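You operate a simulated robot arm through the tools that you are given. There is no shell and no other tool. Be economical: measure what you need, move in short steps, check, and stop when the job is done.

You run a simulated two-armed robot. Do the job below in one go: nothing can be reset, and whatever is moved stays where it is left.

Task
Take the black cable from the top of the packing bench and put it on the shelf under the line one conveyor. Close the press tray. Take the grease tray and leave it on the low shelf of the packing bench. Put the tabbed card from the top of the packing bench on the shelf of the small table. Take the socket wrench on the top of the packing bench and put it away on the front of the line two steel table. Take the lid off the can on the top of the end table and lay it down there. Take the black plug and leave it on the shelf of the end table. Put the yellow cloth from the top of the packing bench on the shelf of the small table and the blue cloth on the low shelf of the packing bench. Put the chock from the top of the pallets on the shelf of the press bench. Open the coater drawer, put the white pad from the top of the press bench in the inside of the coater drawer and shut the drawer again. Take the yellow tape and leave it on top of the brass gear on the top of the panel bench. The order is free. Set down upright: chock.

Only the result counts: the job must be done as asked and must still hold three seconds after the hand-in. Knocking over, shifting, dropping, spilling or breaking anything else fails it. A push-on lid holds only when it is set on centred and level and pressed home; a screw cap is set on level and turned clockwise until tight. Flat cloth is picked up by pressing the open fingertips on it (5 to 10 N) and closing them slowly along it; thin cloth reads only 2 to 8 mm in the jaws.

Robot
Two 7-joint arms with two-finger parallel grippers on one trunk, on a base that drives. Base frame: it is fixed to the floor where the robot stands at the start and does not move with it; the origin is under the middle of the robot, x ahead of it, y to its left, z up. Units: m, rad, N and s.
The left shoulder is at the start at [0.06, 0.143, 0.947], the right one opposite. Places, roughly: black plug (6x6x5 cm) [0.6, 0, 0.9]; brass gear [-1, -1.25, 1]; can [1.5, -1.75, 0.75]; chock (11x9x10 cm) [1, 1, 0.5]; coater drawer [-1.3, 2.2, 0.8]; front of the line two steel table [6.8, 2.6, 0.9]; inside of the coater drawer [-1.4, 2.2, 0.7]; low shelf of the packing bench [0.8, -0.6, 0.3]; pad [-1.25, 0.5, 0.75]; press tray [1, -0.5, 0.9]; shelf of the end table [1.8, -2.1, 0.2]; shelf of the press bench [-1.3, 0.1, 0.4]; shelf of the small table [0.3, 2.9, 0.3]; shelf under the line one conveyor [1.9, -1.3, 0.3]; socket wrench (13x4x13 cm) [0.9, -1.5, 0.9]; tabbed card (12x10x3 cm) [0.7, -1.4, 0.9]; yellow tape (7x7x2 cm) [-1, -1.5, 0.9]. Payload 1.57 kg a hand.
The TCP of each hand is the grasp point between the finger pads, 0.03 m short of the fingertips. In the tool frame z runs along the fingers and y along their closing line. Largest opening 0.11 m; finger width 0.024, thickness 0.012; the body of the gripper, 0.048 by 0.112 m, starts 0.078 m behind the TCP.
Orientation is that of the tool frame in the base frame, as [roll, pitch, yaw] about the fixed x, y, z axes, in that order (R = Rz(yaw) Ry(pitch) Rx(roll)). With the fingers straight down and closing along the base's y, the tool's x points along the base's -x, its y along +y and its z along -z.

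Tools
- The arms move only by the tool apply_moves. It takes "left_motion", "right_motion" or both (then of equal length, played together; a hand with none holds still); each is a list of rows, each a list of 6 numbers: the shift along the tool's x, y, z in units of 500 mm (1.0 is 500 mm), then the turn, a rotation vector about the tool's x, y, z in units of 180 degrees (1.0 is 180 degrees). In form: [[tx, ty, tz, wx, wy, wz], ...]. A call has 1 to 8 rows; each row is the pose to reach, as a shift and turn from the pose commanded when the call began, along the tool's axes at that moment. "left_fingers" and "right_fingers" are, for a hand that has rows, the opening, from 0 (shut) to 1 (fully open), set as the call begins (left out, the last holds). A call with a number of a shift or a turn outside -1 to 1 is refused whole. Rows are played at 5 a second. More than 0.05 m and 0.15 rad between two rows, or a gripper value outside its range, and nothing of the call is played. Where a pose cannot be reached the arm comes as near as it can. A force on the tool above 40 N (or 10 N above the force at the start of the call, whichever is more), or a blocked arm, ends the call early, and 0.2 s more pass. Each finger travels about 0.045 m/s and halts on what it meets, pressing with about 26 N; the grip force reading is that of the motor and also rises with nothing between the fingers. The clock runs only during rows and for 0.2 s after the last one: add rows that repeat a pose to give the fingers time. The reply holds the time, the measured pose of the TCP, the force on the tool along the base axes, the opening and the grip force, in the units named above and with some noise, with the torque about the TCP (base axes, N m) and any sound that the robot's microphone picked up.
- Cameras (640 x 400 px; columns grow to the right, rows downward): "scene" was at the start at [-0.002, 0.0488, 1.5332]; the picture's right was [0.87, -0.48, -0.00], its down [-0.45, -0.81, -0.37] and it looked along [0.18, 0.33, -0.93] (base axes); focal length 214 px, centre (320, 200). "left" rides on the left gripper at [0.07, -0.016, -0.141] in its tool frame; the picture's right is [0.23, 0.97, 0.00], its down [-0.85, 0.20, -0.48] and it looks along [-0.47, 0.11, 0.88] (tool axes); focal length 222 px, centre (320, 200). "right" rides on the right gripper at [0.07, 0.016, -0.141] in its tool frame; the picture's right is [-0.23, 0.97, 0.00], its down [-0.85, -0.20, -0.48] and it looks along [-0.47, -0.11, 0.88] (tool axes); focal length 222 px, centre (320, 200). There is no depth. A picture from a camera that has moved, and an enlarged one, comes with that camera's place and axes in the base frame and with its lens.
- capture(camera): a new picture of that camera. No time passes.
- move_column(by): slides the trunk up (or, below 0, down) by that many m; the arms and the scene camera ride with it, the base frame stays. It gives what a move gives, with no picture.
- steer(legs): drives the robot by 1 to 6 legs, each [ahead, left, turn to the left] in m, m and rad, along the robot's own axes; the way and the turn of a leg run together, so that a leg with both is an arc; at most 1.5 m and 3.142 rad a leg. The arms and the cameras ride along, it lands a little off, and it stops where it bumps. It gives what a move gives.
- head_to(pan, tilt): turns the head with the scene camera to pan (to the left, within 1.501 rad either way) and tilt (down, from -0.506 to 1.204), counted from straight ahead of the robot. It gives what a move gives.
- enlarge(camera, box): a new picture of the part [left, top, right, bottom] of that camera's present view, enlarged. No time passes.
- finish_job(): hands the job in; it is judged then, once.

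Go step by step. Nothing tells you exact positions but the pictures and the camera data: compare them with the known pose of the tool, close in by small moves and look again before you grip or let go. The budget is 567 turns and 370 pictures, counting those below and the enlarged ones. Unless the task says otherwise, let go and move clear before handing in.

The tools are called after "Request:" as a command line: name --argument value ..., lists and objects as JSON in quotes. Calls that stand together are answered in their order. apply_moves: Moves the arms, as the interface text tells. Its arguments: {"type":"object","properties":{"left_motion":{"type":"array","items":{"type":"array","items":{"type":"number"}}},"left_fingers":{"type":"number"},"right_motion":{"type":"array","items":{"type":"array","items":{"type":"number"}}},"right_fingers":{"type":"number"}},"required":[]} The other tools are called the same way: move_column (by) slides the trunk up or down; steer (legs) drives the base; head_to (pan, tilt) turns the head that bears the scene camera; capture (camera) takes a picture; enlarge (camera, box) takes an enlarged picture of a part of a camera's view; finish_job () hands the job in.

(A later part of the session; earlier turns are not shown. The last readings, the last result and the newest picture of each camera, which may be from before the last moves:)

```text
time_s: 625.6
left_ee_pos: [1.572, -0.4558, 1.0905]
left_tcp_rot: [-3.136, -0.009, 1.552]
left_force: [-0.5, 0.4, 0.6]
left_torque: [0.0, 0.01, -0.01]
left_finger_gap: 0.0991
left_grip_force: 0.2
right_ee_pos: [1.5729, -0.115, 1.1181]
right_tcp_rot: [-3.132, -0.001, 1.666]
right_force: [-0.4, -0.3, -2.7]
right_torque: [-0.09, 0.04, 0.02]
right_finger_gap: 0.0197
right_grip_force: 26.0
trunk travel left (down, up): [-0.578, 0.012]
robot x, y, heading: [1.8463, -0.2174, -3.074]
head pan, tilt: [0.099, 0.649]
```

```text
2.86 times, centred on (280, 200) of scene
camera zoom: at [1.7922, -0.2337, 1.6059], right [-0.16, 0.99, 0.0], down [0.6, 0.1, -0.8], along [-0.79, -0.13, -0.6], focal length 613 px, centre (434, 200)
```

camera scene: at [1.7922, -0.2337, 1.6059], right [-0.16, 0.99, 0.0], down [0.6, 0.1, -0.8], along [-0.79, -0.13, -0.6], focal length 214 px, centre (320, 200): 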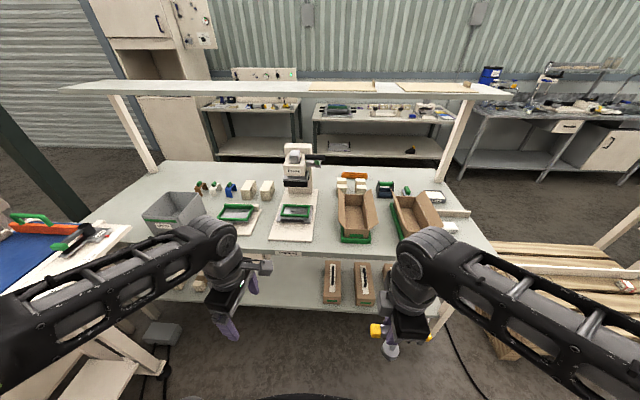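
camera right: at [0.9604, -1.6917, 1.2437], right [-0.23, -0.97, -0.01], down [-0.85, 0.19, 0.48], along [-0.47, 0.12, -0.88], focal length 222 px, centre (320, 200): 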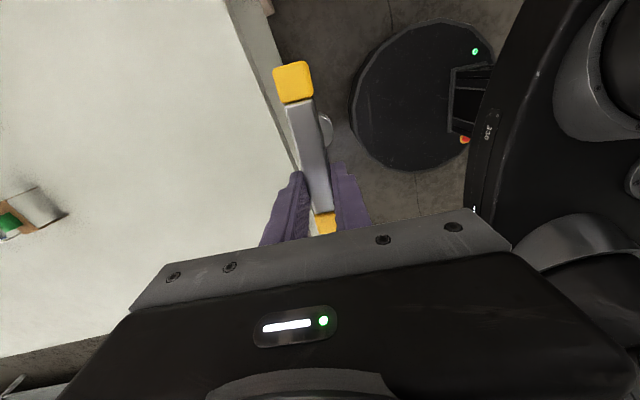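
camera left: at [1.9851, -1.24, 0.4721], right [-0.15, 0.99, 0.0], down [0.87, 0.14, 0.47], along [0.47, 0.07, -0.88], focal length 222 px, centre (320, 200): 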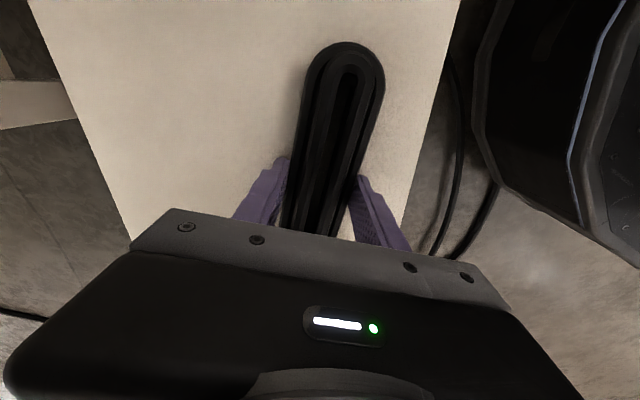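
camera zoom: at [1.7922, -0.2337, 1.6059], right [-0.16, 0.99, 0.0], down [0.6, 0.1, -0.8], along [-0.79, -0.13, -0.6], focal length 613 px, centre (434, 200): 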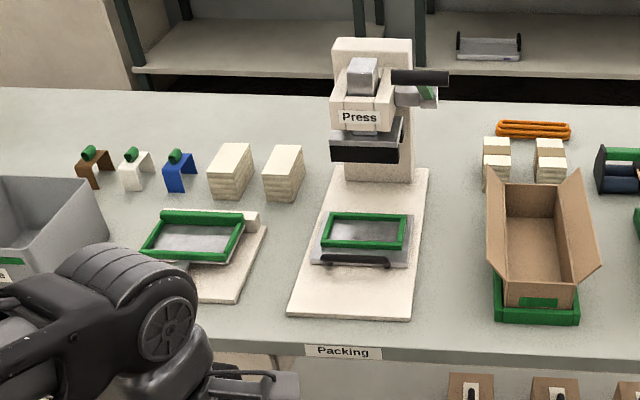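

The press tray (green frame, black handle) is pulled out toward this side at about (0.98, -0.50); handle at (1.055, -0.49). I will push the handle with the closed left fingers.

Request:
steer --legs '[[0.22, 0, 0]]'

Request:
apply_moves --left_motion '[[0, -0.09, 0, 0, 0, 0], [-0.01, -0.18, 0.0, 0, 0, 0], [-0.02, -0.27, 0.02, 0, 0, 0], [-0.02, -0.36, 0.06, 0, 0, 0], [-0.02, -0.4, 0.14, 0, 0, 0], [-0.02, -0.4, 0.22, 0, 0, 0], [-0.02, -0.4, 0.28, 0, 0, 0]]' --left_fingers 0

Request:
capture --camera "left"

Request:
capture --camera "scene"

```text
time_s: 627.3
left_ee_pos: [1.3536, -0.4705, 1.0896]
left_tcp_rot: [-3.139, -0.01, 1.552]
left_force: [-0.1, 0.4, -0.3]
left_torque: [0.05, -0.05, -0.01]
left_finger_gap: 0.099
left_grip_force: 0.0
right_ee_pos: [1.3543, -0.1303, 1.1178]
right_tcp_rot: [-3.132, 0.0, 1.667]
right_force: [0.6, -0.1, -2.3]
right_torque: [-0.07, -0.07, -0.01]
right_finger_gap: 0.0198
right_grip_force: 25.7
trunk travel left (down, up): [-0.578, 0.012]
robot x, y, heading: [1.6302, -0.2338, -3.074]
head pan, tilt: [0.099, 0.649]
```

```text
time_s: 628.9
left_ee_pos: [1.1523, -0.4755, 0.9502]
left_tcp_rot: [-3.138, -0.009, 1.551]
left_force: [0.5, 0.2, -0.2]
left_torque: [0.03, -0.02, -0.03]
left_finger_gap: 0.0002
left_grip_force: 21.2
right_ee_pos: [1.3543, -0.1304, 1.1169]
right_tcp_rot: [-3.133, -0.001, 1.666]
right_force: [-0.3, -0.3, -3.2]
right_torque: [-0.07, -0.05, 0.0]
right_finger_gap: 0.0194
right_grip_force: 26.1
trunk travel left (down, up): [-0.578, 0.012]
robot x, y, heading: [1.6299, -0.237, -3.075]
head pan, tilt: [0.099, 0.649]
```

```text
139 pictures are left
camera left: at [1.1385, -0.4067, 1.0916], right [0.98, 0.21, 0.0], down [0.19, -0.86, 0.47], along [0.1, -0.46, -0.88], focal length 222 px, centre (320, 200)
```

left: 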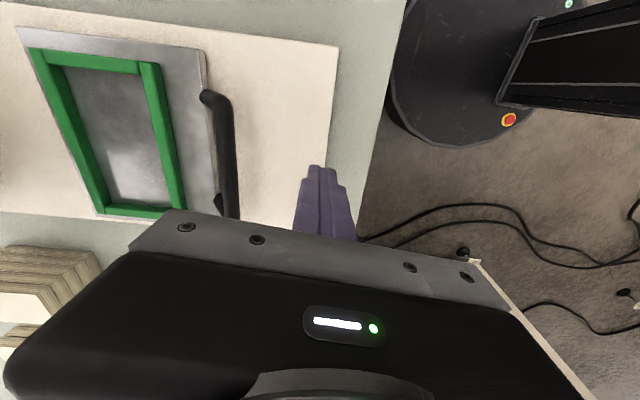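

```text
138 pictures are left
camera scene: at [1.5735, -0.2484, 1.606], right [-0.17, 0.99, 0.0], down [0.6, 0.1, -0.8], along [-0.79, -0.13, -0.6], focal length 214 px, centre (320, 200)
```

scene: 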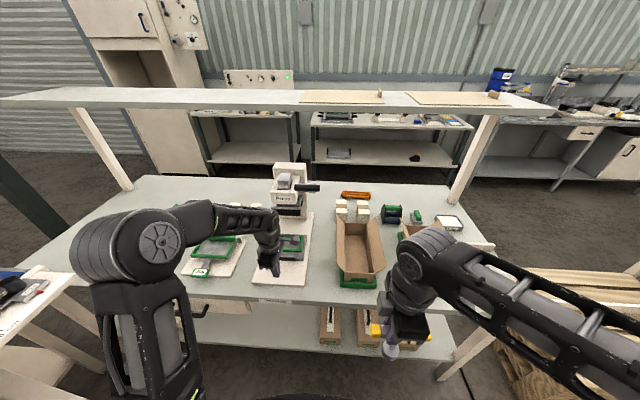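

I lower the closed fingers to handle height and push along the tray's axis.

Request:
apply_moves --left_motion '[[0, 0, 0.04, 0, 0, 0], [0, 0, 0.066, 0, 0, 0], [-0.006, -0.06, 0.066, 0, 0, 0], [-0.014, -0.13, 0.066, 0, 0, 0], [-0.02, -0.18, 0.066, 0, 0, 0], [-0.025, -0.23, 0.066, 0, 0, 0], [-0.03, -0.28, 0.066, 0, 0, 0]]'

Request:
capture --camera "left"

Request:
enlarge --camera "scene" --box '[180, 150, 360, 300]'

```text
time_s: 630.5
left_ee_pos: [1.0128, -0.4857, 0.9179]
left_tcp_rot: [-3.137, -0.01, 1.551]
left_force: [-0.7, 1.2, 0.4]
left_torque: [0.0, -0.02, -0.02]
left_finger_gap: 0.0
left_grip_force: 21.7
right_ee_pos: [1.354, -0.1295, 1.1172]
right_tcp_rot: [-3.132, -0.001, 1.667]
right_force: [-0.1, -0.9, -2.7]
right_torque: [-0.09, -0.02, 0.02]
right_finger_gap: 0.0196
right_grip_force: 25.6
trunk travel left (down, up): [-0.578, 0.012]
robot x, y, heading: [1.6335, -0.2358, -3.075]
head pan, tilt: [0.099, 0.649]
```

```text
137 pictures are left
camera left: at [0.9981, -0.4172, 1.0593], right [0.98, 0.21, 0.0], down [0.18, -0.86, 0.47], along [0.1, -0.46, -0.88], focal length 222 px, centre (320, 200)
```

left: 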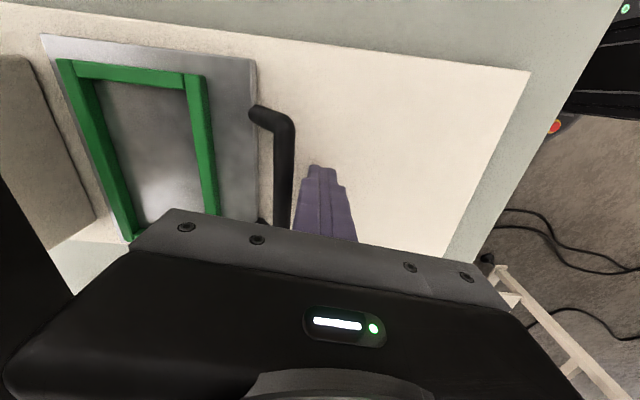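

```text
2.67 times, centred on (270, 225) of scene
camera zoom: at [1.5729, -0.2483, 1.6059], right [-0.17, 0.99, 0.0], down [0.6, 0.1, -0.8], along [-0.79, -0.13, -0.61], focal length 572 px, centre (453, 133)
```

zoom: 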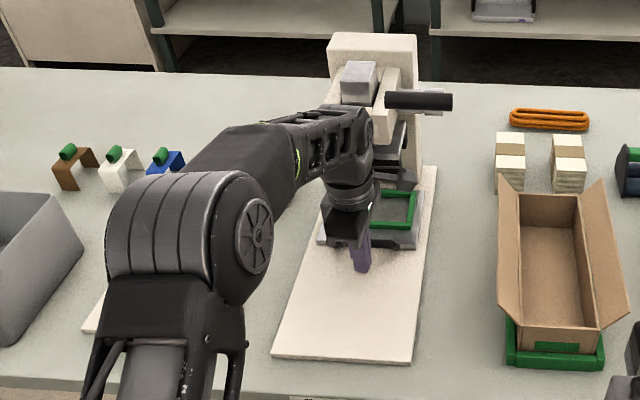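

It slides easily. To keep the wrist clear of the press head I tilt the hand and keep pushing.

Request:
apply_moves --left_motion '[[0, 0.03, 0, 0.045, 0, 0], [0, 0.04, 0, 0.09, 0, 0], [0, 0.04, 0, 0.13, 0, 0], [-0.002, 0.0, 0, 0.13, 0, 0], [-0.008, -0.06, 0, 0.13, 0, 0], [-0.014, -0.12, 0, 0.13, 0, 0], [-0.018, -0.16, 0, 0.13, 0, 0]]'

Request:
capture --camera "left"

Request:
enlarge --camera "scene" --box '[180, 150, 360, 300]'

```text
time_s: 631.7
left_ee_pos: [0.9988, -0.4912, 0.9135]
left_tcp_rot: [-2.754, -0.012, 1.555]
left_force: [9.0, 1.2, 3.8]
left_torque: [-0.05, -0.02, 0.07]
left_finger_gap: 0.0
left_grip_force: 21.1
right_ee_pos: [1.3544, -0.1294, 1.1173]
right_tcp_rot: [-3.131, 0.0, 1.666]
right_force: [-1.0, -0.7, -2.2]
right_torque: [-0.05, -0.03, -0.01]
right_finger_gap: 0.0197
right_grip_force: 26.3
trunk travel left (down, up): [-0.578, 0.012]
robot x, y, heading: [1.6318, -0.233, -3.073]
head pan, tilt: [0.099, 0.649]
stopped in row 5 (left hand): the force on the tool passed its limit (the readings are from after the stop); the commanded pose is now the measured one
```

```text
135 pictures are left
camera left: at [1.0384, -0.4234, 1.0498], right [0.91, 0.22, -0.37], down [0.35, -0.87, 0.36], along [-0.24, -0.45, -0.86], focal length 222 px, centre (320, 200)
```

left: 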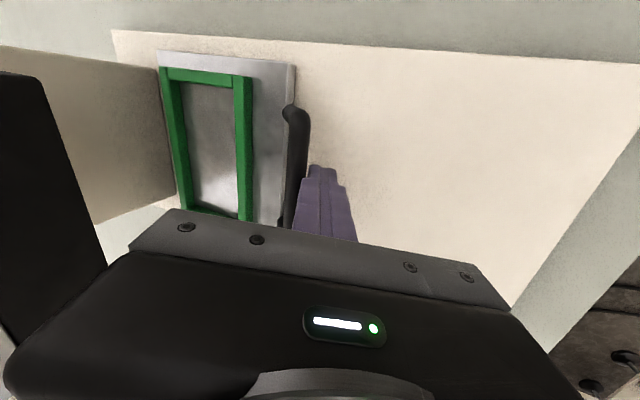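

```text
2.67 times, centred on (270, 225) of scene
camera zoom: at [1.5737, -0.2484, 1.6059], right [-0.17, 0.99, 0.0], down [0.6, 0.1, -0.8], along [-0.79, -0.13, -0.6], focal length 572 px, centre (453, 133)
```

zoom: 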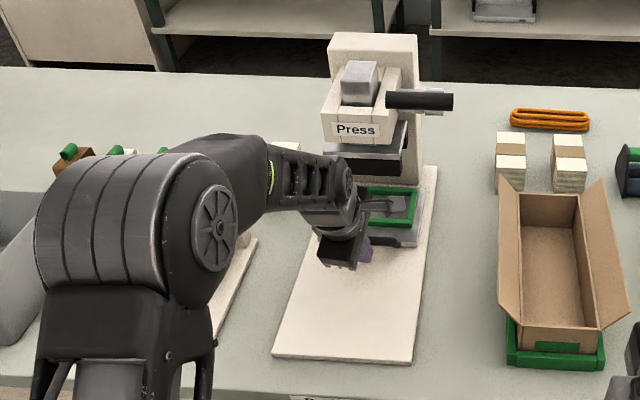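

The push met a firm stop with the tray against the column: it is closed. I retract the hand and check.

Request:
apply_moves --left_motion '[[0, 0.06, -0.03, 0, 0, 0], [0, 0.12, -0.08, -0.03, 0, 0], [0, 0.17, -0.14, -0.07, 0, 0], [0, 0.22, -0.2, -0.1, 0, 0], [0, 0.27, -0.26, -0.125, 0, 0], [0, 0.33, -0.32, -0.125, 0, 0]]'

Request:
enlarge --camera "scene" --box '[220, 150, 340, 300]'

Request:
capture --camera "left"

```text
time_s: 633.1
left_ee_pos: [1.2127, -0.4966, 0.9977]
left_tcp_rot: [3.141, -0.015, 1.552]
left_force: [-0.4, -0.7, -0.2]
left_torque: [0.01, 0.05, 0.0]
left_finger_gap: 0.0002
left_grip_force: 21.0
right_ee_pos: [1.3565, -0.1301, 1.1187]
right_tcp_rot: [-3.131, -0.001, 1.666]
right_force: [0.7, -0.6, -2.4]
right_torque: [-0.03, -0.03, 0.01]
right_finger_gap: 0.0197
right_grip_force: 25.8
trunk travel left (down, up): [-0.578, 0.012]
robot x, y, heading: [1.6276, -0.237, -3.077]
head pan, tilt: [0.099, 0.649]
```

```text
2.67 times, centred on (280, 225) of scene
camera zoom: at [1.576, -0.2492, 1.606], right [-0.17, 0.99, 0.0], down [0.6, 0.1, -0.8], along [-0.79, -0.13, -0.6], focal length 572 px, centre (427, 133)
```

zoom: 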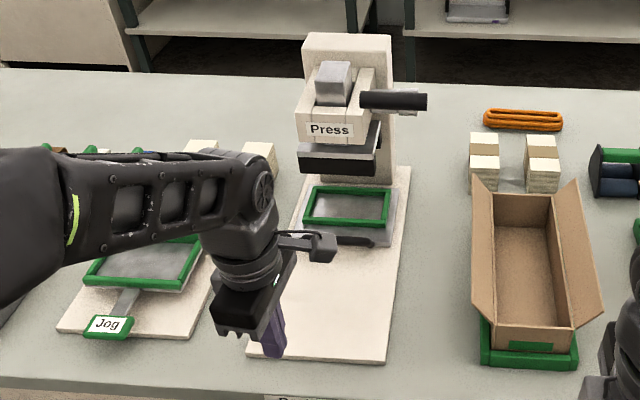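

```text
132 pictures are left
camera left: at [1.1977, -0.4276, 1.14], right [0.98, 0.21, 0.0], down [0.18, -0.86, 0.47], along [0.1, -0.46, -0.88], focal length 222 px, centre (320, 200)
```

left: 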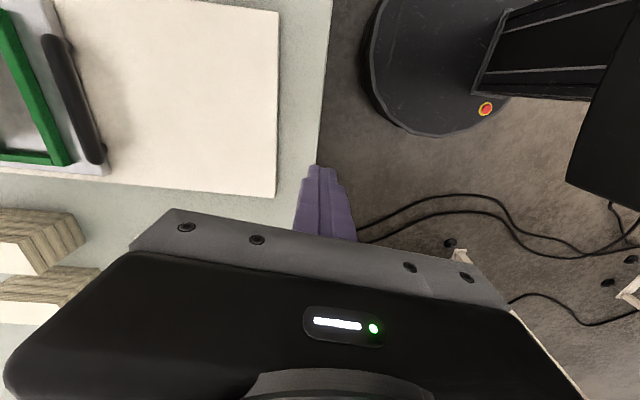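

Press tray is closed. Now the wrench to the line two steel table; I move to look along the hall in +x.

Request:
steer --legs '[[-0.2, 0, 0], [0, -0.6, 0], [0, 0, -3.0]]'

Request:
head_to --pan 0.0 --tilt 0.3

Request:
capture --camera "scene"

Request:
head_to --pan 0.7 --tilt 0.3

Request:
capture --camera "scene"

```text
time_s: 644.8
left_ee_pos: [2.1749, 0.6977, 0.9986]
left_tcp_rot: [3.141, -0.013, -1.465]
left_force: [0.4, 0.4, 0.0]
left_torque: [-0.03, -0.04, -0.05]
left_finger_gap: 0.0
left_grip_force: 21.7
right_ee_pos: [2.0757, 0.3166, 1.1189]
right_tcp_rot: [-3.132, -0.001, -1.351]
right_force: [-0.4, -0.1, -1.8]
right_torque: [0.05, 0.07, 0.01]
right_finger_gap: 0.0197
right_grip_force: 25.5
trunk travel left (down, up): [-0.578, 0.012]
robot x, y, heading: [1.7894, 0.3827, 0.188]
head pan, tilt: [0.099, 0.649]
```

```text
time_s: 645.7
left_ee_pos: [2.1746, 0.697, 0.9974]
left_tcp_rot: [-3.141, -0.014, -1.465]
left_force: [-0.5, 0.1, 0.5]
left_torque: [0.01, -0.02, 0.0]
left_finger_gap: 0.0
left_grip_force: 21.0
right_ee_pos: [2.077, 0.3167, 1.1164]
right_tcp_rot: [-3.132, -0.001, -1.351]
right_force: [0.7, -0.4, -2.4]
right_torque: [0.04, 0.02, -0.04]
right_finger_gap: 0.0197
right_grip_force: 25.9
trunk travel left (down, up): [-0.578, 0.012]
robot x, y, heading: [1.7935, 0.3892, 0.193]
head pan, tilt: [0.0, 0.3]
```

```text
131 pictures are left
camera scene: at [1.8538, 0.3983, 1.6376], right [0.19, -0.98, 0.0], down [-0.29, -0.06, -0.95], along [0.94, 0.18, -0.3], focal length 214 px, centre (320, 200)
```

scene: 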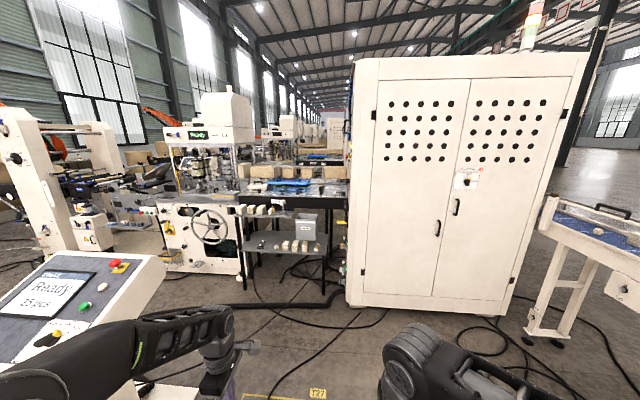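

```text
time_s: 646.7
left_ee_pos: [2.1735, 0.6964, 0.9981]
left_tcp_rot: [3.141, -0.012, -1.465]
left_force: [0.2, 0.0, -0.4]
left_torque: [0.05, 0.03, -0.01]
left_finger_gap: 0.0
left_grip_force: 21.7
right_ee_pos: [2.0757, 0.3152, 1.1187]
right_tcp_rot: [-3.134, 0.0, -1.351]
right_force: [-0.4, -0.4, -2.7]
right_torque: [0.08, -0.01, -0.01]
right_finger_gap: 0.0196
right_grip_force: 26.1
trunk travel left (down, up): [-0.578, 0.012]
robot x, y, heading: [1.7939, 0.3852, 0.188]
head pan, tilt: [0.7, 0.3]
```

```text
130 pictures are left
camera scene: at [1.8209, 0.4531, 1.6377], right [0.78, -0.63, 0.0], down [-0.19, -0.23, -0.96], along [0.6, 0.74, -0.3], focal length 214 px, centre (320, 200)
```

scene: 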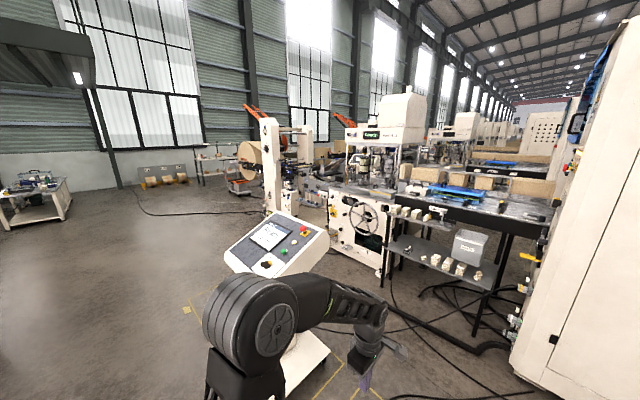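

Line one runs along y at x ≈ 3.6–3.9; line two lies parallel beyond it, so I must go around its north end. I drive north past the controller.

Request:
steer --legs '[[0, 0, 1.39], [0, 0.27, 0], [1.5, 0, 0], [1.5, 0, 0], [1.5, 0, 0], [0.7, 0, 0]]'

Request:
head_to --pan -0.9 --tilt 0.35

Request:
capture --camera "scene"

```text
time_s: 676.8
left_ee_pos: [1.2222, 6.051, 0.9977]
left_tcp_rot: [3.141, -0.012, -0.071]
left_force: [-0.8, 0.2, -0.7]
left_torque: [0.0, -0.03, 0.01]
left_finger_gap: 0.0001
left_grip_force: 21.7
right_ee_pos: [1.5785, 5.8867, 1.1177]
right_tcp_rot: [-3.134, 0.0, 0.042]
right_force: [-0.1, 0.4, -2.8]
right_torque: [0.02, 0.08, 0.02]
right_finger_gap: 0.0199
right_grip_force: 26.1
trunk travel left (down, up): [-0.578, 0.012]
robot x, y, heading: [1.4633, 5.6176, 1.583]
head pan, tilt: [0.7, 0.3]
```

```text
time_s: 678.5
left_ee_pos: [1.2201, 6.0504, 0.998]
left_tcp_rot: [3.141, -0.011, -0.071]
left_force: [0.2, -0.3, -0.1]
left_torque: [0.01, 0.01, -0.01]
left_finger_gap: 0.0
left_grip_force: 20.6
right_ee_pos: [1.5794, 5.887, 1.1171]
right_tcp_rot: [-3.132, 0.002, 0.041]
right_force: [0.1, -0.1, -2.7]
right_torque: [0.0, 0.09, 0.01]
right_finger_gap: 0.0199
right_grip_force: 26.1
trunk travel left (down, up): [-0.578, 0.012]
robot x, y, heading: [1.4604, 5.6172, 1.584]
head pan, tilt: [-0.901, 0.351]
```

```text
129 pictures are left
camera scene: at [1.532, 5.6465, 1.633], right [0.63, -0.77, 0.0], down [-0.27, -0.22, -0.94], along [0.73, 0.59, -0.34], focal length 214 px, centre (320, 200)
```

scene: 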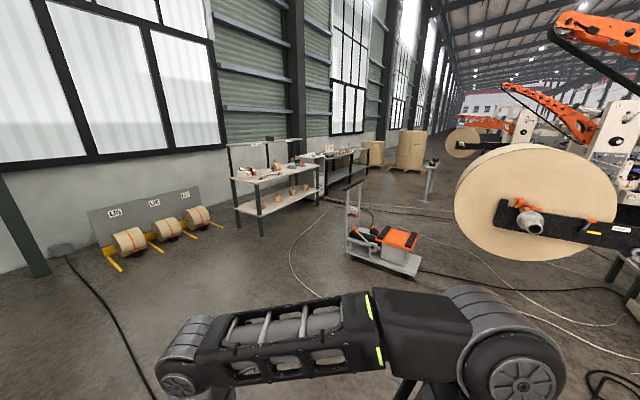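

There is a wide passage north of the cart. I drive through it.

Request:
steer --legs '[[1.5, 0, 0], [0.2, 0, 0], [0, 0, -1.58], [1.5, 0, 0], [1.5, 0, 0]]'

Request:
head_to --pan -0.6 --tilt 0.35

Request:
capture --camera "scene"

```text
time_s: 704.5
left_ee_pos: [4.762, 7.7046, 0.9982]
left_tcp_rot: [3.14, -0.014, -1.592]
left_force: [-0.5, -0.4, 0.5]
left_torque: [0.02, 0.0, 0.02]
left_finger_gap: 0.0
left_grip_force: 21.3
right_ee_pos: [4.6162, 7.3387, 1.1183]
right_tcp_rot: [-3.133, 0.0, -1.478]
right_force: [0.8, 0.3, -2.9]
right_torque: [0.03, 0.02, -0.02]
right_finger_gap: 0.0198
right_grip_force: 26.1
trunk travel left (down, up): [-0.578, 0.012]
robot x, y, heading: [4.3428, 7.4448, 0.066]
head pan, tilt: [-0.901, 0.351]
```

```text
time_s: 705.3
left_ee_pos: [4.7605, 7.7044, 0.997]
left_tcp_rot: [3.141, -0.011, -1.592]
left_force: [0.2, 0.0, -0.1]
left_torque: [-0.02, 0.0, 0.02]
left_finger_gap: 0.0
left_grip_force: 21.1
right_ee_pos: [4.6158, 7.3396, 1.1179]
right_tcp_rot: [-3.133, 0.0, -1.478]
right_force: [-0.6, -0.2, -3.2]
right_torque: [0.05, -0.01, -0.03]
right_finger_gap: 0.0199
right_grip_force: 25.7
trunk travel left (down, up): [-0.578, 0.012]
robot x, y, heading: [4.3439, 7.4459, 0.067]
head pan, tilt: [-0.6, 0.351]
```

```text
128 pictures are left
camera scene: at [4.3924, 7.3947, 1.633], right [-0.51, -0.86, 0.0], down [-0.3, 0.18, -0.94], along [0.81, -0.48, -0.34], focal length 214 px, centre (320, 200)
```

scene: 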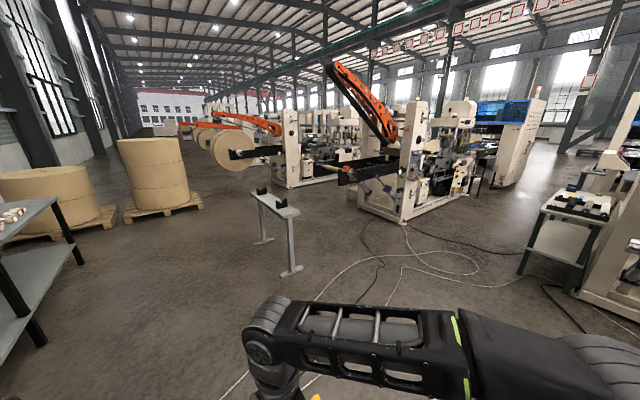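

Line two is ahead at x ≈ 6.6. I drive into the aisle between the lines.

Request:
steer --legs '[[1.2, 0, 0], [0, 0, -1.64], [1.5, 0, 0], [1.3, 0, 0]]'

Request:
head_to --pan 0.5 --tilt 0.45

Request:
capture --camera "scene"

```text
time_s: 729.0
left_ee_pos: [5.5809, 4.1461, 0.9976]
left_tcp_rot: [3.141, -0.011, 2.985]
left_force: [0.2, 0.5, -0.4]
left_torque: [0.0, -0.01, 0.01]
left_finger_gap: 0.0005
left_grip_force: 21.1
right_ee_pos: [5.2386, 4.3395, 1.1167]
right_tcp_rot: [-3.134, 0.0, 3.098]
right_force: [0.0, 0.6, -3.7]
right_torque: [0.02, -0.06, 0.02]
right_finger_gap: 0.0195
right_grip_force: 26.0
trunk travel left (down, up): [-0.578, 0.012]
robot x, y, heading: [5.3825, 4.5936, -1.642]
head pan, tilt: [-0.6, 0.351]
```

```text
time_s: 730.3
left_ee_pos: [5.5815, 4.1452, 0.9974]
left_tcp_rot: [3.141, -0.012, 2.985]
left_force: [0.6, -0.8, 0.4]
left_torque: [-0.01, 0.02, -0.02]
left_finger_gap: 0.0001
left_grip_force: 21.5
right_ee_pos: [5.2385, 4.3385, 1.1181]
right_tcp_rot: [-3.132, -0.002, 3.1]
right_force: [-0.8, -0.3, -3.0]
right_torque: [-0.01, -0.07, 0.02]
right_finger_gap: 0.0194
right_grip_force: 25.7
trunk travel left (down, up): [-0.578, 0.012]
robot x, y, heading: [5.3819, 4.5945, -1.645]
head pan, tilt: [0.499, 0.45]
```

```text
127 pictures are left
camera scene: at [5.4212, 4.5414, 1.6238], right [-0.91, -0.41, 0.0], down [-0.18, 0.4, -0.9], along [0.37, -0.82, -0.44], focal length 214 px, centre (320, 200)
```

scene: 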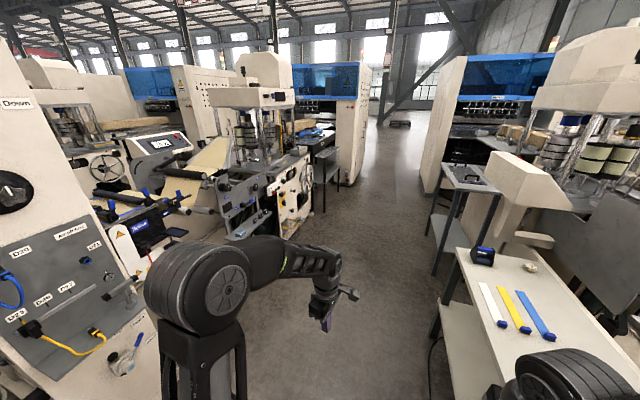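

Request:
enlarge --camera "scene" --box '[190, 90, 370, 240]'

```text
2.67 times, centred on (280, 165) of scene
camera zoom: at [5.4212, 4.5414, 1.6238], right [-0.91, -0.41, 0.0], down [-0.18, 0.4, -0.9], along [0.37, -0.82, -0.44], focal length 572 px, centre (427, 293)
```

zoom: 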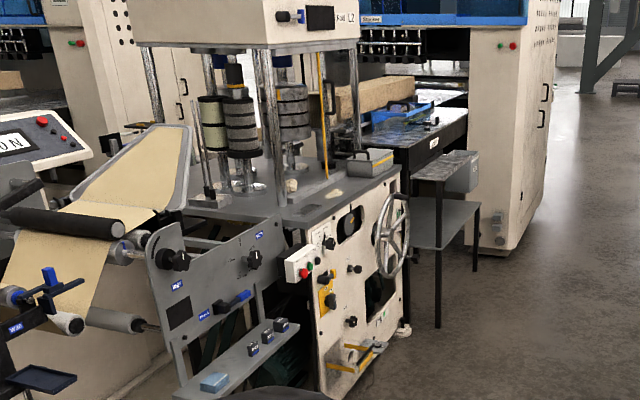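

The deck of the L2 press is the steel table; its front edge is at x ≈ 6.75, y 2.0–2.9. I drive there and face it.

Request:
steer --legs '[[0, 0.3, 0.05], [1.5, 0, 0], [0.55, 0, 0], [0, 0, 1.6]]'

Request:
head_to --pan 0.0 --tilt 0.5

Request:
capture --camera "scene"

```text
time_s: 745.8
left_ee_pos: [6.0783, 2.7895, 0.9974]
left_tcp_rot: [3.14, -0.013, -1.668]
left_force: [0.6, -0.7, -0.5]
left_torque: [0.0, -0.03, -0.01]
left_finger_gap: 0.0
left_grip_force: 21.1
right_ee_pos: [5.9053, 2.436, 1.1175]
right_tcp_rot: [-3.134, -0.001, -1.554]
right_force: [0.3, 0.6, -3.9]
right_torque: [0.06, -0.02, -0.02]
right_finger_gap: 0.0198
right_grip_force: 25.7
trunk travel left (down, up): [-0.578, 0.012]
robot x, y, heading: [5.6383, 2.5613, -0.015]
head pan, tilt: [0.499, 0.45]
```

```text
time_s: 746.8
left_ee_pos: [6.0775, 2.7895, 0.9977]
left_tcp_rot: [-3.14, -0.011, -1.667]
left_force: [-0.3, -0.5, 0.2]
left_torque: [0.03, -0.02, 0.02]
left_finger_gap: 0.0
left_grip_force: 20.7
right_ee_pos: [5.9043, 2.4349, 1.1183]
right_tcp_rot: [-3.133, 0.001, -1.555]
right_force: [0.7, -0.4, -2.8]
right_torque: [0.08, -0.01, -0.01]
right_finger_gap: 0.0198
right_grip_force: 26.0
trunk travel left (down, up): [-0.578, 0.012]
robot x, y, heading: [5.6387, 2.5627, -0.014]
head pan, tilt: [0.0, 0.499]
```

```text
125 pictures are left
camera scene: at [5.7006, 2.5613, 1.6193], right [-0.01, -1.0, 0.0], down [-0.48, 0.01, -0.88], along [0.88, -0.01, -0.48], focal length 214 px, centre (320, 200)
```

scene: 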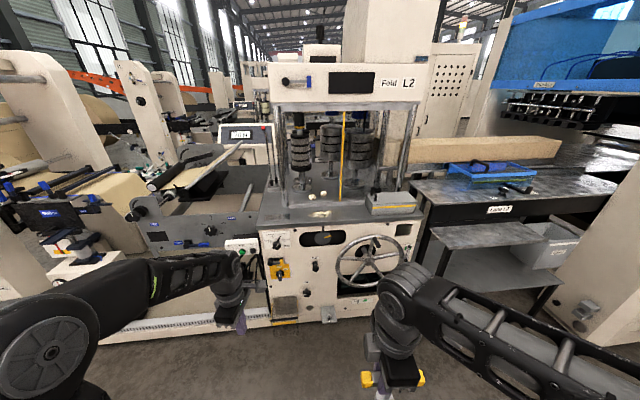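

Request:
enlarge --camera "scene" --box '[240, 150, 560, 300]'

Request:
enlarge --camera "scene" --box '[460, 190, 540, 230]'

```text
2.00 times, centred on (400, 225) of scene
camera zoom: at [5.7006, 2.5613, 1.6193], right [-0.01, -1.0, 0.0], down [-0.48, 0.01, -0.88], along [0.88, -0.01, -0.48], focal length 429 px, centre (160, 150)
```

zoom: 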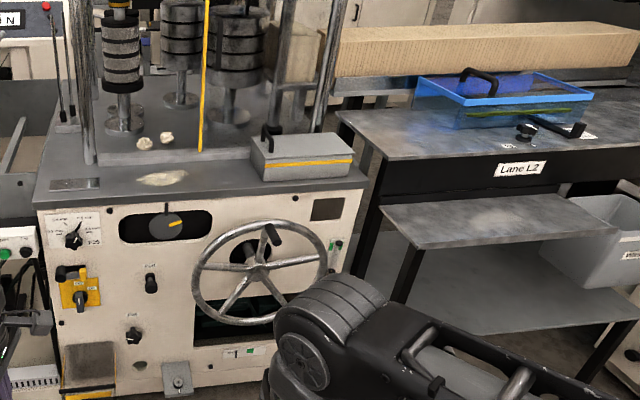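

```text
8.00 times, centred on (500, 210) of scene
camera zoom: at [5.7006, 2.5613, 1.6193], right [-0.01, -1.0, 0.0], down [-0.48, 0.01, -0.88], along [0.88, -0.01, -0.48], focal length 1716 px, centre (-1120, 120)
```

zoom: 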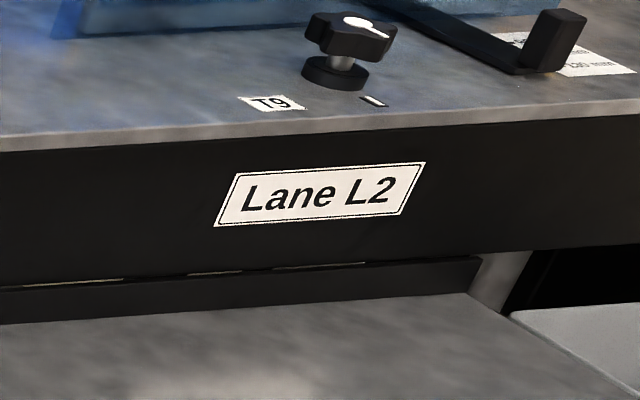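

The press deck's front at about (6.8, 2.6) matches the given place; there is free room left of the paper scrap at (6.79, 2.67). I tuck the left hand in and drive closer.

Request:
apply_moves --left_motion '[[0, 0.09, -0.03, 0, 0, 0], [0, 0.18, -0.06, 0, 0, 0], [0, 0.27, -0.1, 0, 0, 0], [0, 0.36, -0.14, 0, 0, 0]]' --right_motion '[[0, 0, -0.02, 0, 0, 0], [0, 0, -0.02, 0, 0, 0], [0, 0, -0.02, 0, 0, 0], [0, 0, -0.02, 0, 0, 0]]'

Request:
steer --legs '[[0.48, 0.14, 0]]'

Request:
apply_moves --right_motion '[[0, -0.08, 0, 0, 0, 0], [0, -0.16, 0, 0, 0, 0], [0, -0.24, 0, 0, 0, 0], [0, -0.32, 0, 0, 0, 0], [0, -0.4, 0, 0, 0, 0], [0, -0.48, 0, 0, 0, 0], [0, -0.56, 0, 0, 0, 0]]'

Request:
capture --camera "scene"

Request:
capture --camera "right"

```text
time_s: 747.8
left_ee_pos: [5.9008, 2.8062, 1.0668]
left_tcp_rot: [-3.141, -0.01, -1.669]
left_force: [-0.6, -1.0, -0.3]
left_torque: [0.03, 0.02, 0.01]
left_finger_gap: 0.0002
left_grip_force: 21.3
right_ee_pos: [5.9026, 2.4356, 1.1277]
right_tcp_rot: [-3.13, -0.001, -1.554]
right_force: [-0.6, -0.3, -3.5]
right_torque: [0.04, 0.0, -0.02]
right_finger_gap: 0.0199
right_grip_force: 26.2
trunk travel left (down, up): [-0.578, 0.012]
robot x, y, heading: [5.6399, 2.5621, -0.01]
head pan, tilt: [0.0, 0.499]
```

```text
time_s: 750.7
left_ee_pos: [6.3935, 2.9364, 1.0676]
left_tcp_rot: [3.14, -0.012, -1.673]
left_force: [0.2, 0.8, -0.2]
left_torque: [0.0, 0.0, -0.02]
left_finger_gap: 0.0
left_grip_force: 21.8
right_ee_pos: [6.3922, 2.5648, 1.1281]
right_tcp_rot: [-3.134, 0.001, -1.558]
right_force: [0.8, -0.4, -2.7]
right_torque: [0.06, 0.05, 0.01]
right_finger_gap: 0.0197
right_grip_force: 25.5
trunk travel left (down, up): [-0.578, 0.012]
robot x, y, heading: [6.1332, 2.6916, -0.014]
head pan, tilt: [0.0, 0.499]
```

```text
time_s: 752.3
left_ee_pos: [6.3941, 2.9371, 1.0665]
left_tcp_rot: [3.14, -0.012, -1.673]
left_force: [-0.4, 0.8, -0.1]
left_torque: [-0.04, 0.02, 0.01]
left_finger_gap: 0.0
left_grip_force: 21.1
right_ee_pos: [6.6777, 2.569, 1.1274]
right_tcp_rot: [-3.134, -0.004, -1.559]
right_force: [0.6, 0.2, -3.0]
right_torque: [0.05, 0.01, 0.02]
right_finger_gap: 0.0199
right_grip_force: 26.4
trunk travel left (down, up): [-0.578, 0.012]
robot x, y, heading: [6.1276, 2.6938, -0.02]
head pan, tilt: [0.0, 0.499]
```

```text
122 pictures are left
camera scene: at [6.1921, 2.6936, 1.6192], right [-0.02, -1.0, 0.0], down [-0.48, 0.01, -0.88], along [0.88, -0.01, -0.48], focal length 214 px, centre (320, 200)
```

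scene: 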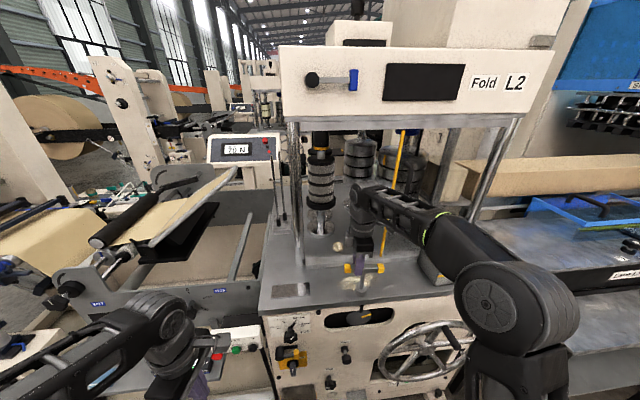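

```text
121 pictures are left
camera right: at [6.661, 2.4983, 1.2689], right [-0.98, 0.21, -0.01], down [0.18, 0.86, 0.48], along [0.11, 0.47, -0.88], focal length 222 px, centre (320, 200)
```

right: 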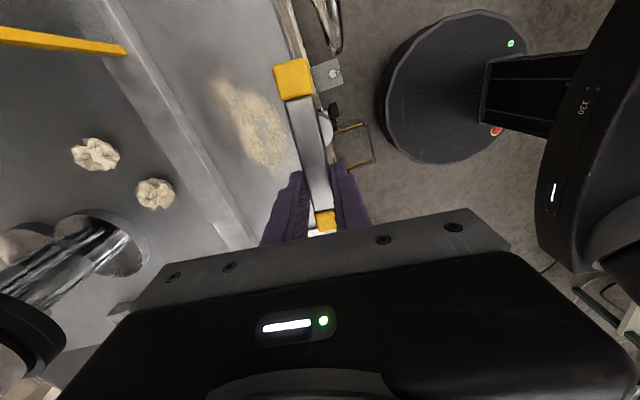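

Strip between the deck edge (x ≈ 6.70) and a ridge (x ≈ 6.89) is free at y ≈ 2.64. I bring the wrench over it.

Request:
steer --legs '[[0.06, 0.03, 0]]'

Request:
apply_moves --right_motion '[[-0.05, -0.03, 0, 0, 0, 0], [-0.1, -0.07, 0.02, 0, 0, 0], [-0.11, -0.1, 0.04, 0, 0, 0], [-0.11, -0.11, 0.06, 0, 0, 0]]'

Request:
capture --camera "right"

Request:
enlarge --camera "scene" --box '[260, 200, 440, 330]'

```text
time_s: 753.3
left_ee_pos: [6.4513, 2.9667, 1.0677]
left_tcp_rot: [3.139, -0.014, -1.672]
left_force: [0.8, 0.6, 0.0]
left_torque: [-0.01, 0.05, 0.02]
left_finger_gap: 0.0001
left_grip_force: 20.9
right_ee_pos: [6.735, 2.596, 1.1274]
right_tcp_rot: [-3.136, -0.003, -1.559]
right_force: [0.7, 0.0, -4.0]
right_torque: [0.03, 0.02, 0.02]
right_finger_gap: 0.0198
right_grip_force: 26.4
trunk travel left (down, up): [-0.578, 0.012]
robot x, y, heading: [6.1849, 2.7243, -0.014]
head pan, tilt: [0.0, 0.499]
```

```text
time_s: 754.3
left_ee_pos: [6.4505, 2.9648, 1.0671]
left_tcp_rot: [-3.141, -0.009, -1.671]
left_force: [0.5, 0.0, 0.1]
left_torque: [0.0, -0.04, -0.01]
left_finger_gap: 0.0
left_grip_force: 21.0
right_ee_pos: [6.7658, 2.6337, 1.1168]
right_tcp_rot: [-3.128, 0.002, -1.558]
right_force: [0.6, -0.5, -2.5]
right_torque: [0.06, 0.04, 0.01]
right_finger_gap: 0.0196
right_grip_force: 25.9
right hand out of reach, approached as far as the arm can: row 1, 2, 3, 4
trunk travel left (down, up): [-0.578, 0.012]
robot x, y, heading: [6.188, 2.7236, -0.017]
head pan, tilt: [0.0, 0.499]
```

```text
120 pictures are left
camera right: at [6.7485, 2.5636, 1.2575], right [-0.98, 0.22, -0.01], down [0.18, 0.86, 0.48], along [0.12, 0.47, -0.88], focal length 222 px, centre (320, 200)
```

right: 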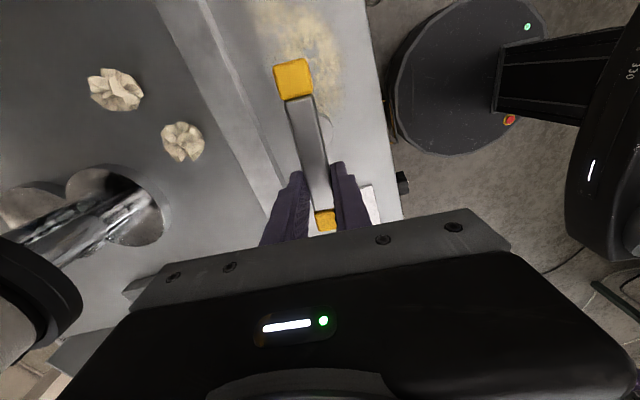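

```text
3.08 times, centred on (350, 265) of scene
camera zoom: at [6.249, 2.7206, 1.6193], right [-0.02, -1.0, 0.0], down [-0.48, 0.01, -0.88], along [0.88, -0.01, -0.48], focal length 660 px, centre (228, 0)
```

zoom: 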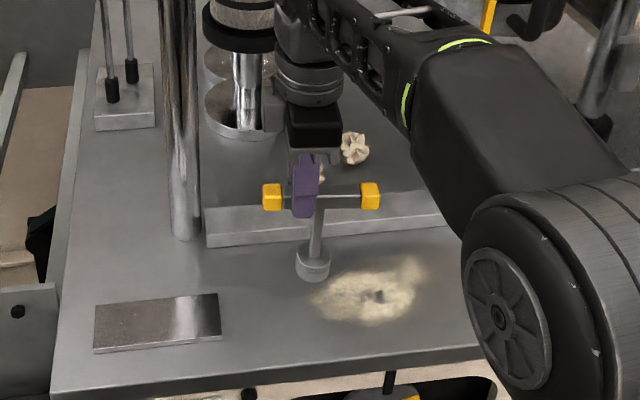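

I shift 4 cm more to +y (free of the dusty patch) and lower to contact.

Request:
apply_moves --right_motion '[[-0.04, 0, 0.02, 0, 0, 0], [-0.08, 0, 0.06, 0, 0, 0], [-0.08, 0, 0.1, 0, 0, 0], [-0.08, 0, 0.13, 0, 0, 0], [-0.08, 0, 0.15, 0, 0, 0], [-0.08, 0, 0.17, 0, 0, 0], [-0.08, 0, 0.19, 0, 0, 0], [-0.08, 0, 0.21, 0, 0, 0]]'

Request:
enlarge --camera "scene" --box '[260, 200, 440, 330]'

```text
time_s: 755.3
left_ee_pos: [6.4497, 2.9651, 1.0684]
left_tcp_rot: [3.141, -0.011, -1.673]
left_force: [0.8, -0.5, -0.2]
left_torque: [-0.02, -0.02, 0.0]
left_finger_gap: 0.0
left_grip_force: 21.2
right_ee_pos: [6.769, 2.6745, 1.0649]
right_tcp_rot: [-3.115, 0.008, -1.559]
right_force: [-5.1, -1.2, 15.2]
right_torque: [-0.21, 0.48, -0.03]
right_finger_gap: 0.02
right_grip_force: 26.0
trunk travel left (down, up): [-0.578, 0.012]
robot x, y, heading: [6.1865, 2.7227, -0.019]
head pan, tilt: [0.0, 0.499]
stopped in row 4 (right hand): the force on the tool passed its limit (the readings are from after the stop); the commanded pose is now the measured one
```

```text
3.08 times, centred on (350, 265) of scene
camera zoom: at [6.2473, 2.7211, 1.6194], right [-0.02, -1.0, 0.0], down [-0.48, 0.01, -0.88], along [0.88, -0.01, -0.48], focal length 660 px, centre (228, 0)
```

zoom: 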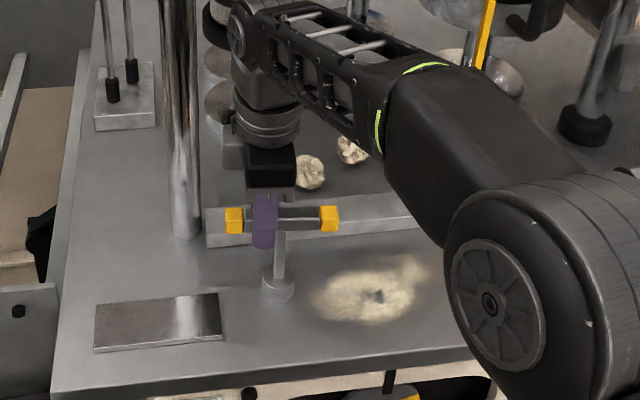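

The wrench stands on the deck. I release carefully and rise.

Request:
apply_moves --right_motion '[[0, 0, -0.004, 0, 0, 0], [0, 0, -0.004, 0, 0, 0], [0, 0, -0.004, 0, 0, 0]]'

Request:
apply_moves --right_motion '[[0, 0, 0, 0, 0, 0], [0, 0, 0, 0, 0, 0], [0, 0, 0, 0, 0, 0], [0, 0, 0, 0, 0, 0]]' --right_fingers 0.6

Request:
apply_moves --right_motion '[[0, 0, -0.03, 0, 0, 0], [0, 0, -0.07, 0, 0, 0], [0, 0.06, -0.1, 0, 0, 0], [0, 0.15, -0.11, 0, 0, 0], [0, 0.24, -0.11, 0, 0, 0], [0, 0.33, -0.11, 0, 0, 0]]'

Request:
enlarge --camera "scene" --box '[260, 200, 440, 330]'

```text
time_s: 756.1
left_ee_pos: [6.4505, 2.9654, 1.0666]
left_tcp_rot: [3.141, -0.009, -1.671]
left_force: [-0.2, -0.6, -0.8]
left_torque: [-0.02, -0.04, 0.01]
left_finger_gap: 0.0001
left_grip_force: 20.7
right_ee_pos: [6.769, 2.675, 1.0657]
right_tcp_rot: [-3.118, 0.007, -1.559]
right_force: [-4.6, 0.5, 8.2]
right_torque: [-0.03, 0.38, -0.02]
right_finger_gap: 0.0199
right_grip_force: 25.9
trunk travel left (down, up): [-0.578, 0.012]
robot x, y, heading: [6.1907, 2.721, -0.014]
head pan, tilt: [0.0, 0.499]
```

```text
time_s: 757.1
left_ee_pos: [6.4522, 2.9657, 1.0658]
left_tcp_rot: [3.141, -0.012, -1.671]
left_force: [-0.2, -0.5, -0.6]
left_torque: [0.0, -0.01, -0.01]
left_finger_gap: 0.0002
left_grip_force: 21.2
right_ee_pos: [6.7705, 2.6733, 1.065]
right_tcp_rot: [-3.117, 0.004, -1.559]
right_force: [-0.2, -0.3, -0.5]
right_torque: [-0.03, 0.0, -0.02]
right_finger_gap: 0.0661
right_grip_force: 0.0
trunk travel left (down, up): [-0.578, 0.012]
robot x, y, heading: [6.1851, 2.7222, -0.016]
head pan, tilt: [0.0, 0.499]
```

```text
time_s: 758.5
left_ee_pos: [6.4488, 2.9653, 1.0671]
left_tcp_rot: [3.14, -0.009, -1.672]
left_force: [-0.5, -0.5, 0.3]
left_torque: [0.0, 0.0, 0.01]
left_finger_gap: 0.0
left_grip_force: 21.7
right_ee_pos: [6.6069, 2.6737, 1.1189]
right_tcp_rot: [-3.117, 0.007, -1.561]
right_force: [0.1, 0.0, 0.0]
right_torque: [-0.01, -0.04, 0.04]
right_finger_gap: 0.0661
right_grip_force: 0.1
trunk travel left (down, up): [-0.578, 0.012]
robot x, y, heading: [6.1878, 2.7168, -0.018]
head pan, tilt: [0.0, 0.499]
```

```text
3.08 times, centred on (350, 265) of scene
camera zoom: at [6.2475, 2.721, 1.6194], right [-0.02, -1.0, 0.0], down [-0.48, 0.01, -0.88], along [0.88, -0.01, -0.48], focal length 660 px, centre (228, 0)
```

zoom: 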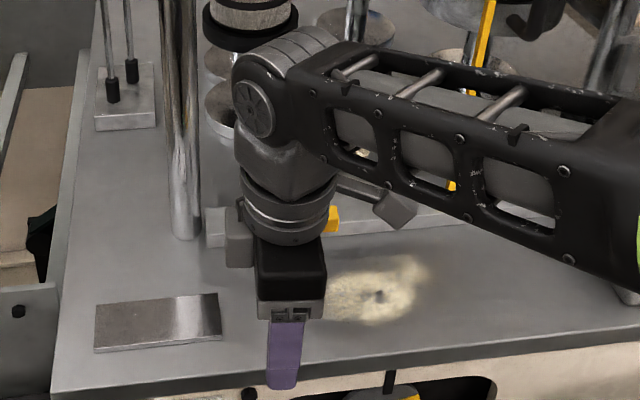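

Request:
steer --legs '[[-0.4, 0, 0]]'

Request:
enlarge --camera "scene" --box '[240, 180, 420, 310]'

```text
time_s: 761.0
left_ee_pos: [6.0439, 2.9722, 1.068]
left_tcp_rot: [3.141, -0.01, -1.675]
left_force: [0.2, -1.3, -0.2]
left_torque: [0.02, -0.04, 0.0]
left_finger_gap: 0.0
left_grip_force: 21.2
right_ee_pos: [6.2012, 2.6788, 1.1191]
right_tcp_rot: [-3.117, 0.004, -1.562]
right_force: [-0.8, -0.3, 1.2]
right_torque: [-0.02, -0.03, -0.03]
right_finger_gap: 0.066
right_grip_force: 0.1
trunk travel left (down, up): [-0.578, 0.012]
robot x, y, heading: [5.7831, 2.7288, -0.017]
head pan, tilt: [0.0, 0.499]
```

```text
3.08 times, centred on (330, 245) of scene
camera zoom: at [5.8409, 2.7284, 1.6194], right [-0.02, -1.0, 0.0], down [-0.48, 0.01, -0.88], along [0.88, -0.02, -0.48], focal length 660 px, centre (289, 62)
```

zoom: 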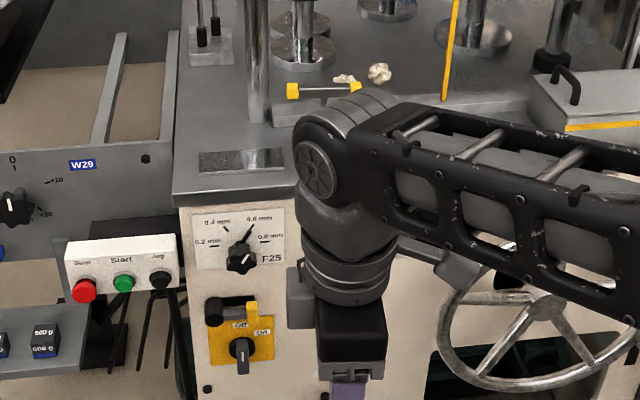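

The wrench stands on the deck. Only the can's lid remains. I check whether the aisle is open to the south as a shorter way back.

Request:
steer --legs '[[-0.1, 0, 0], [0, 0, -1.55]]'

Request:
head_to --pan 0.0 --tilt 0.35

Request:
capture --camera "scene"

```text
time_s: 766.0
left_ee_pos: [5.9184, 2.4631, 1.068]
left_tcp_rot: [3.141, -0.013, 3.02]
left_force: [-0.5, -0.6, 0.5]
left_torque: [0.0, -0.01, -0.02]
left_finger_gap: 0.0003
left_grip_force: 21.4
right_ee_pos: [5.6242, 2.312, 1.117]
right_tcp_rot: [-3.116, 0.005, 3.134]
right_force: [0.4, 0.3, -0.3]
right_torque: [0.01, 0.01, 0.01]
right_finger_gap: 0.0662
right_grip_force: 0.1
trunk travel left (down, up): [-0.578, 0.012]
robot x, y, heading: [5.6804, 2.7316, -1.61]
head pan, tilt: [0.0, 0.499]
```

```text
time_s: 766.8
left_ee_pos: [5.9176, 2.4652, 1.0669]
left_tcp_rot: [-3.141, -0.012, 3.019]
left_force: [0.5, 0.0, 0.9]
left_torque: [-0.04, 0.02, 0.02]
left_finger_gap: 0.0
left_grip_force: 21.3
right_ee_pos: [5.6246, 2.312, 1.1166]
right_tcp_rot: [-3.119, 0.004, 3.132]
right_force: [0.2, 0.6, -0.1]
right_torque: [0.02, -0.02, -0.02]
right_finger_gap: 0.0659
right_grip_force: 0.1
trunk travel left (down, up): [-0.578, 0.012]
robot x, y, heading: [5.6808, 2.7339, -1.607]
head pan, tilt: [0.0, 0.351]
```

```text
115 pictures are left
camera scene: at [5.6796, 2.6683, 1.633], right [-1.0, 0.04, 0.0], down [0.01, 0.34, -0.94], along [-0.03, -0.94, -0.34], focal length 214 px, centre (320, 200)
```

scene: 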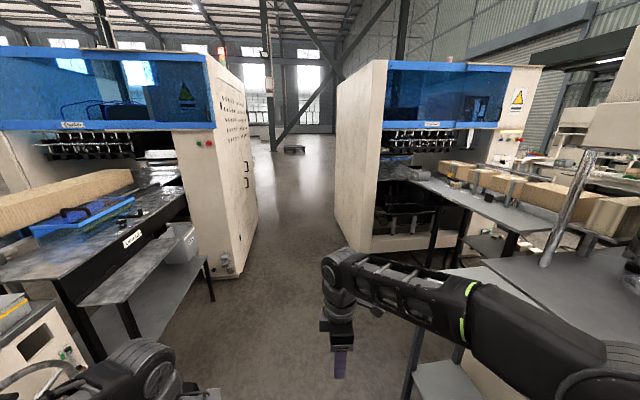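

The south way is open too, but I take the known way back north around line one.

Request:
steer --legs '[[0, -0.2, 0.036], [-1.5, 0, 0], [-1.5, 0, 0], [-1.5, 0, 0], [-0.2, 0, 0]]'

```text
time_s: 790.8
left_ee_pos: [5.6102, 7.2156, 1.0669]
left_tcp_rot: [3.141, -0.009, 3.085]
left_force: [-0.1, 1.0, -1.0]
left_torque: [-0.05, -0.01, 0.02]
left_finger_gap: 0.0
left_grip_force: 21.3
right_ee_pos: [5.3272, 7.045, 1.1181]
right_tcp_rot: [-3.117, 0.004, -3.083]
right_force: [0.2, 0.1, 1.1]
right_torque: [0.0, 0.0, 0.01]
right_finger_gap: 0.0659
right_grip_force: 0.2
trunk travel left (down, up): [-0.578, 0.012]
robot x, y, heading: [5.3583, 7.4667, -1.543]
head pan, tilt: [0.0, 0.351]
```

Request:
steer --legs '[[0, -1.4, 0], [0, -1.4, 0], [0, -1.1, 0]]'

Request:
capture --camera "scene"

```text
time_s: 809.8
left_ee_pos: [1.6515, 7.1915, 1.0684]
left_tcp_rot: [3.141, -0.01, 3.064]
left_force: [0.4, -0.5, 0.3]
left_torque: [0.01, -0.02, 0.0]
left_finger_gap: 0.0002
left_grip_force: 21.3
right_ee_pos: [1.3643, 7.0269, 1.1186]
right_tcp_rot: [-3.119, 0.005, -3.105]
right_force: [0.0, -0.8, 0.4]
right_torque: [-0.01, 0.02, -0.01]
right_finger_gap: 0.0659
right_grip_force: 0.1
trunk travel left (down, up): [-0.578, 0.012]
robot x, y, heading: [1.4062, 7.4445, -1.563]
head pan, tilt: [0.0, 0.351]
```

```text
114 pictures are left
camera scene: at [1.4041, 7.385, 1.633], right [-1.0, -0.01, 0.0], down [0.0, 0.34, -0.94], along [0.01, -0.94, -0.34], focal length 214 px, centre (320, 200)
```

scene: 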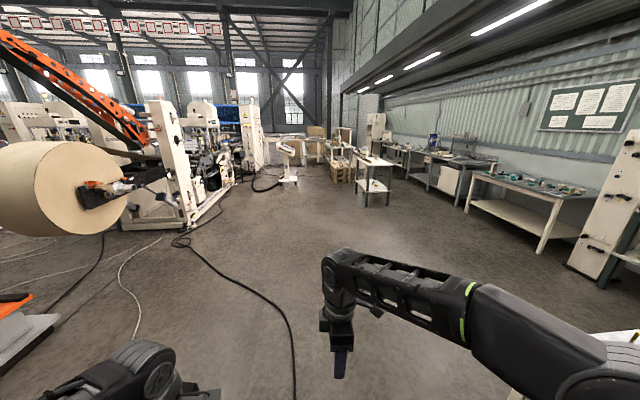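

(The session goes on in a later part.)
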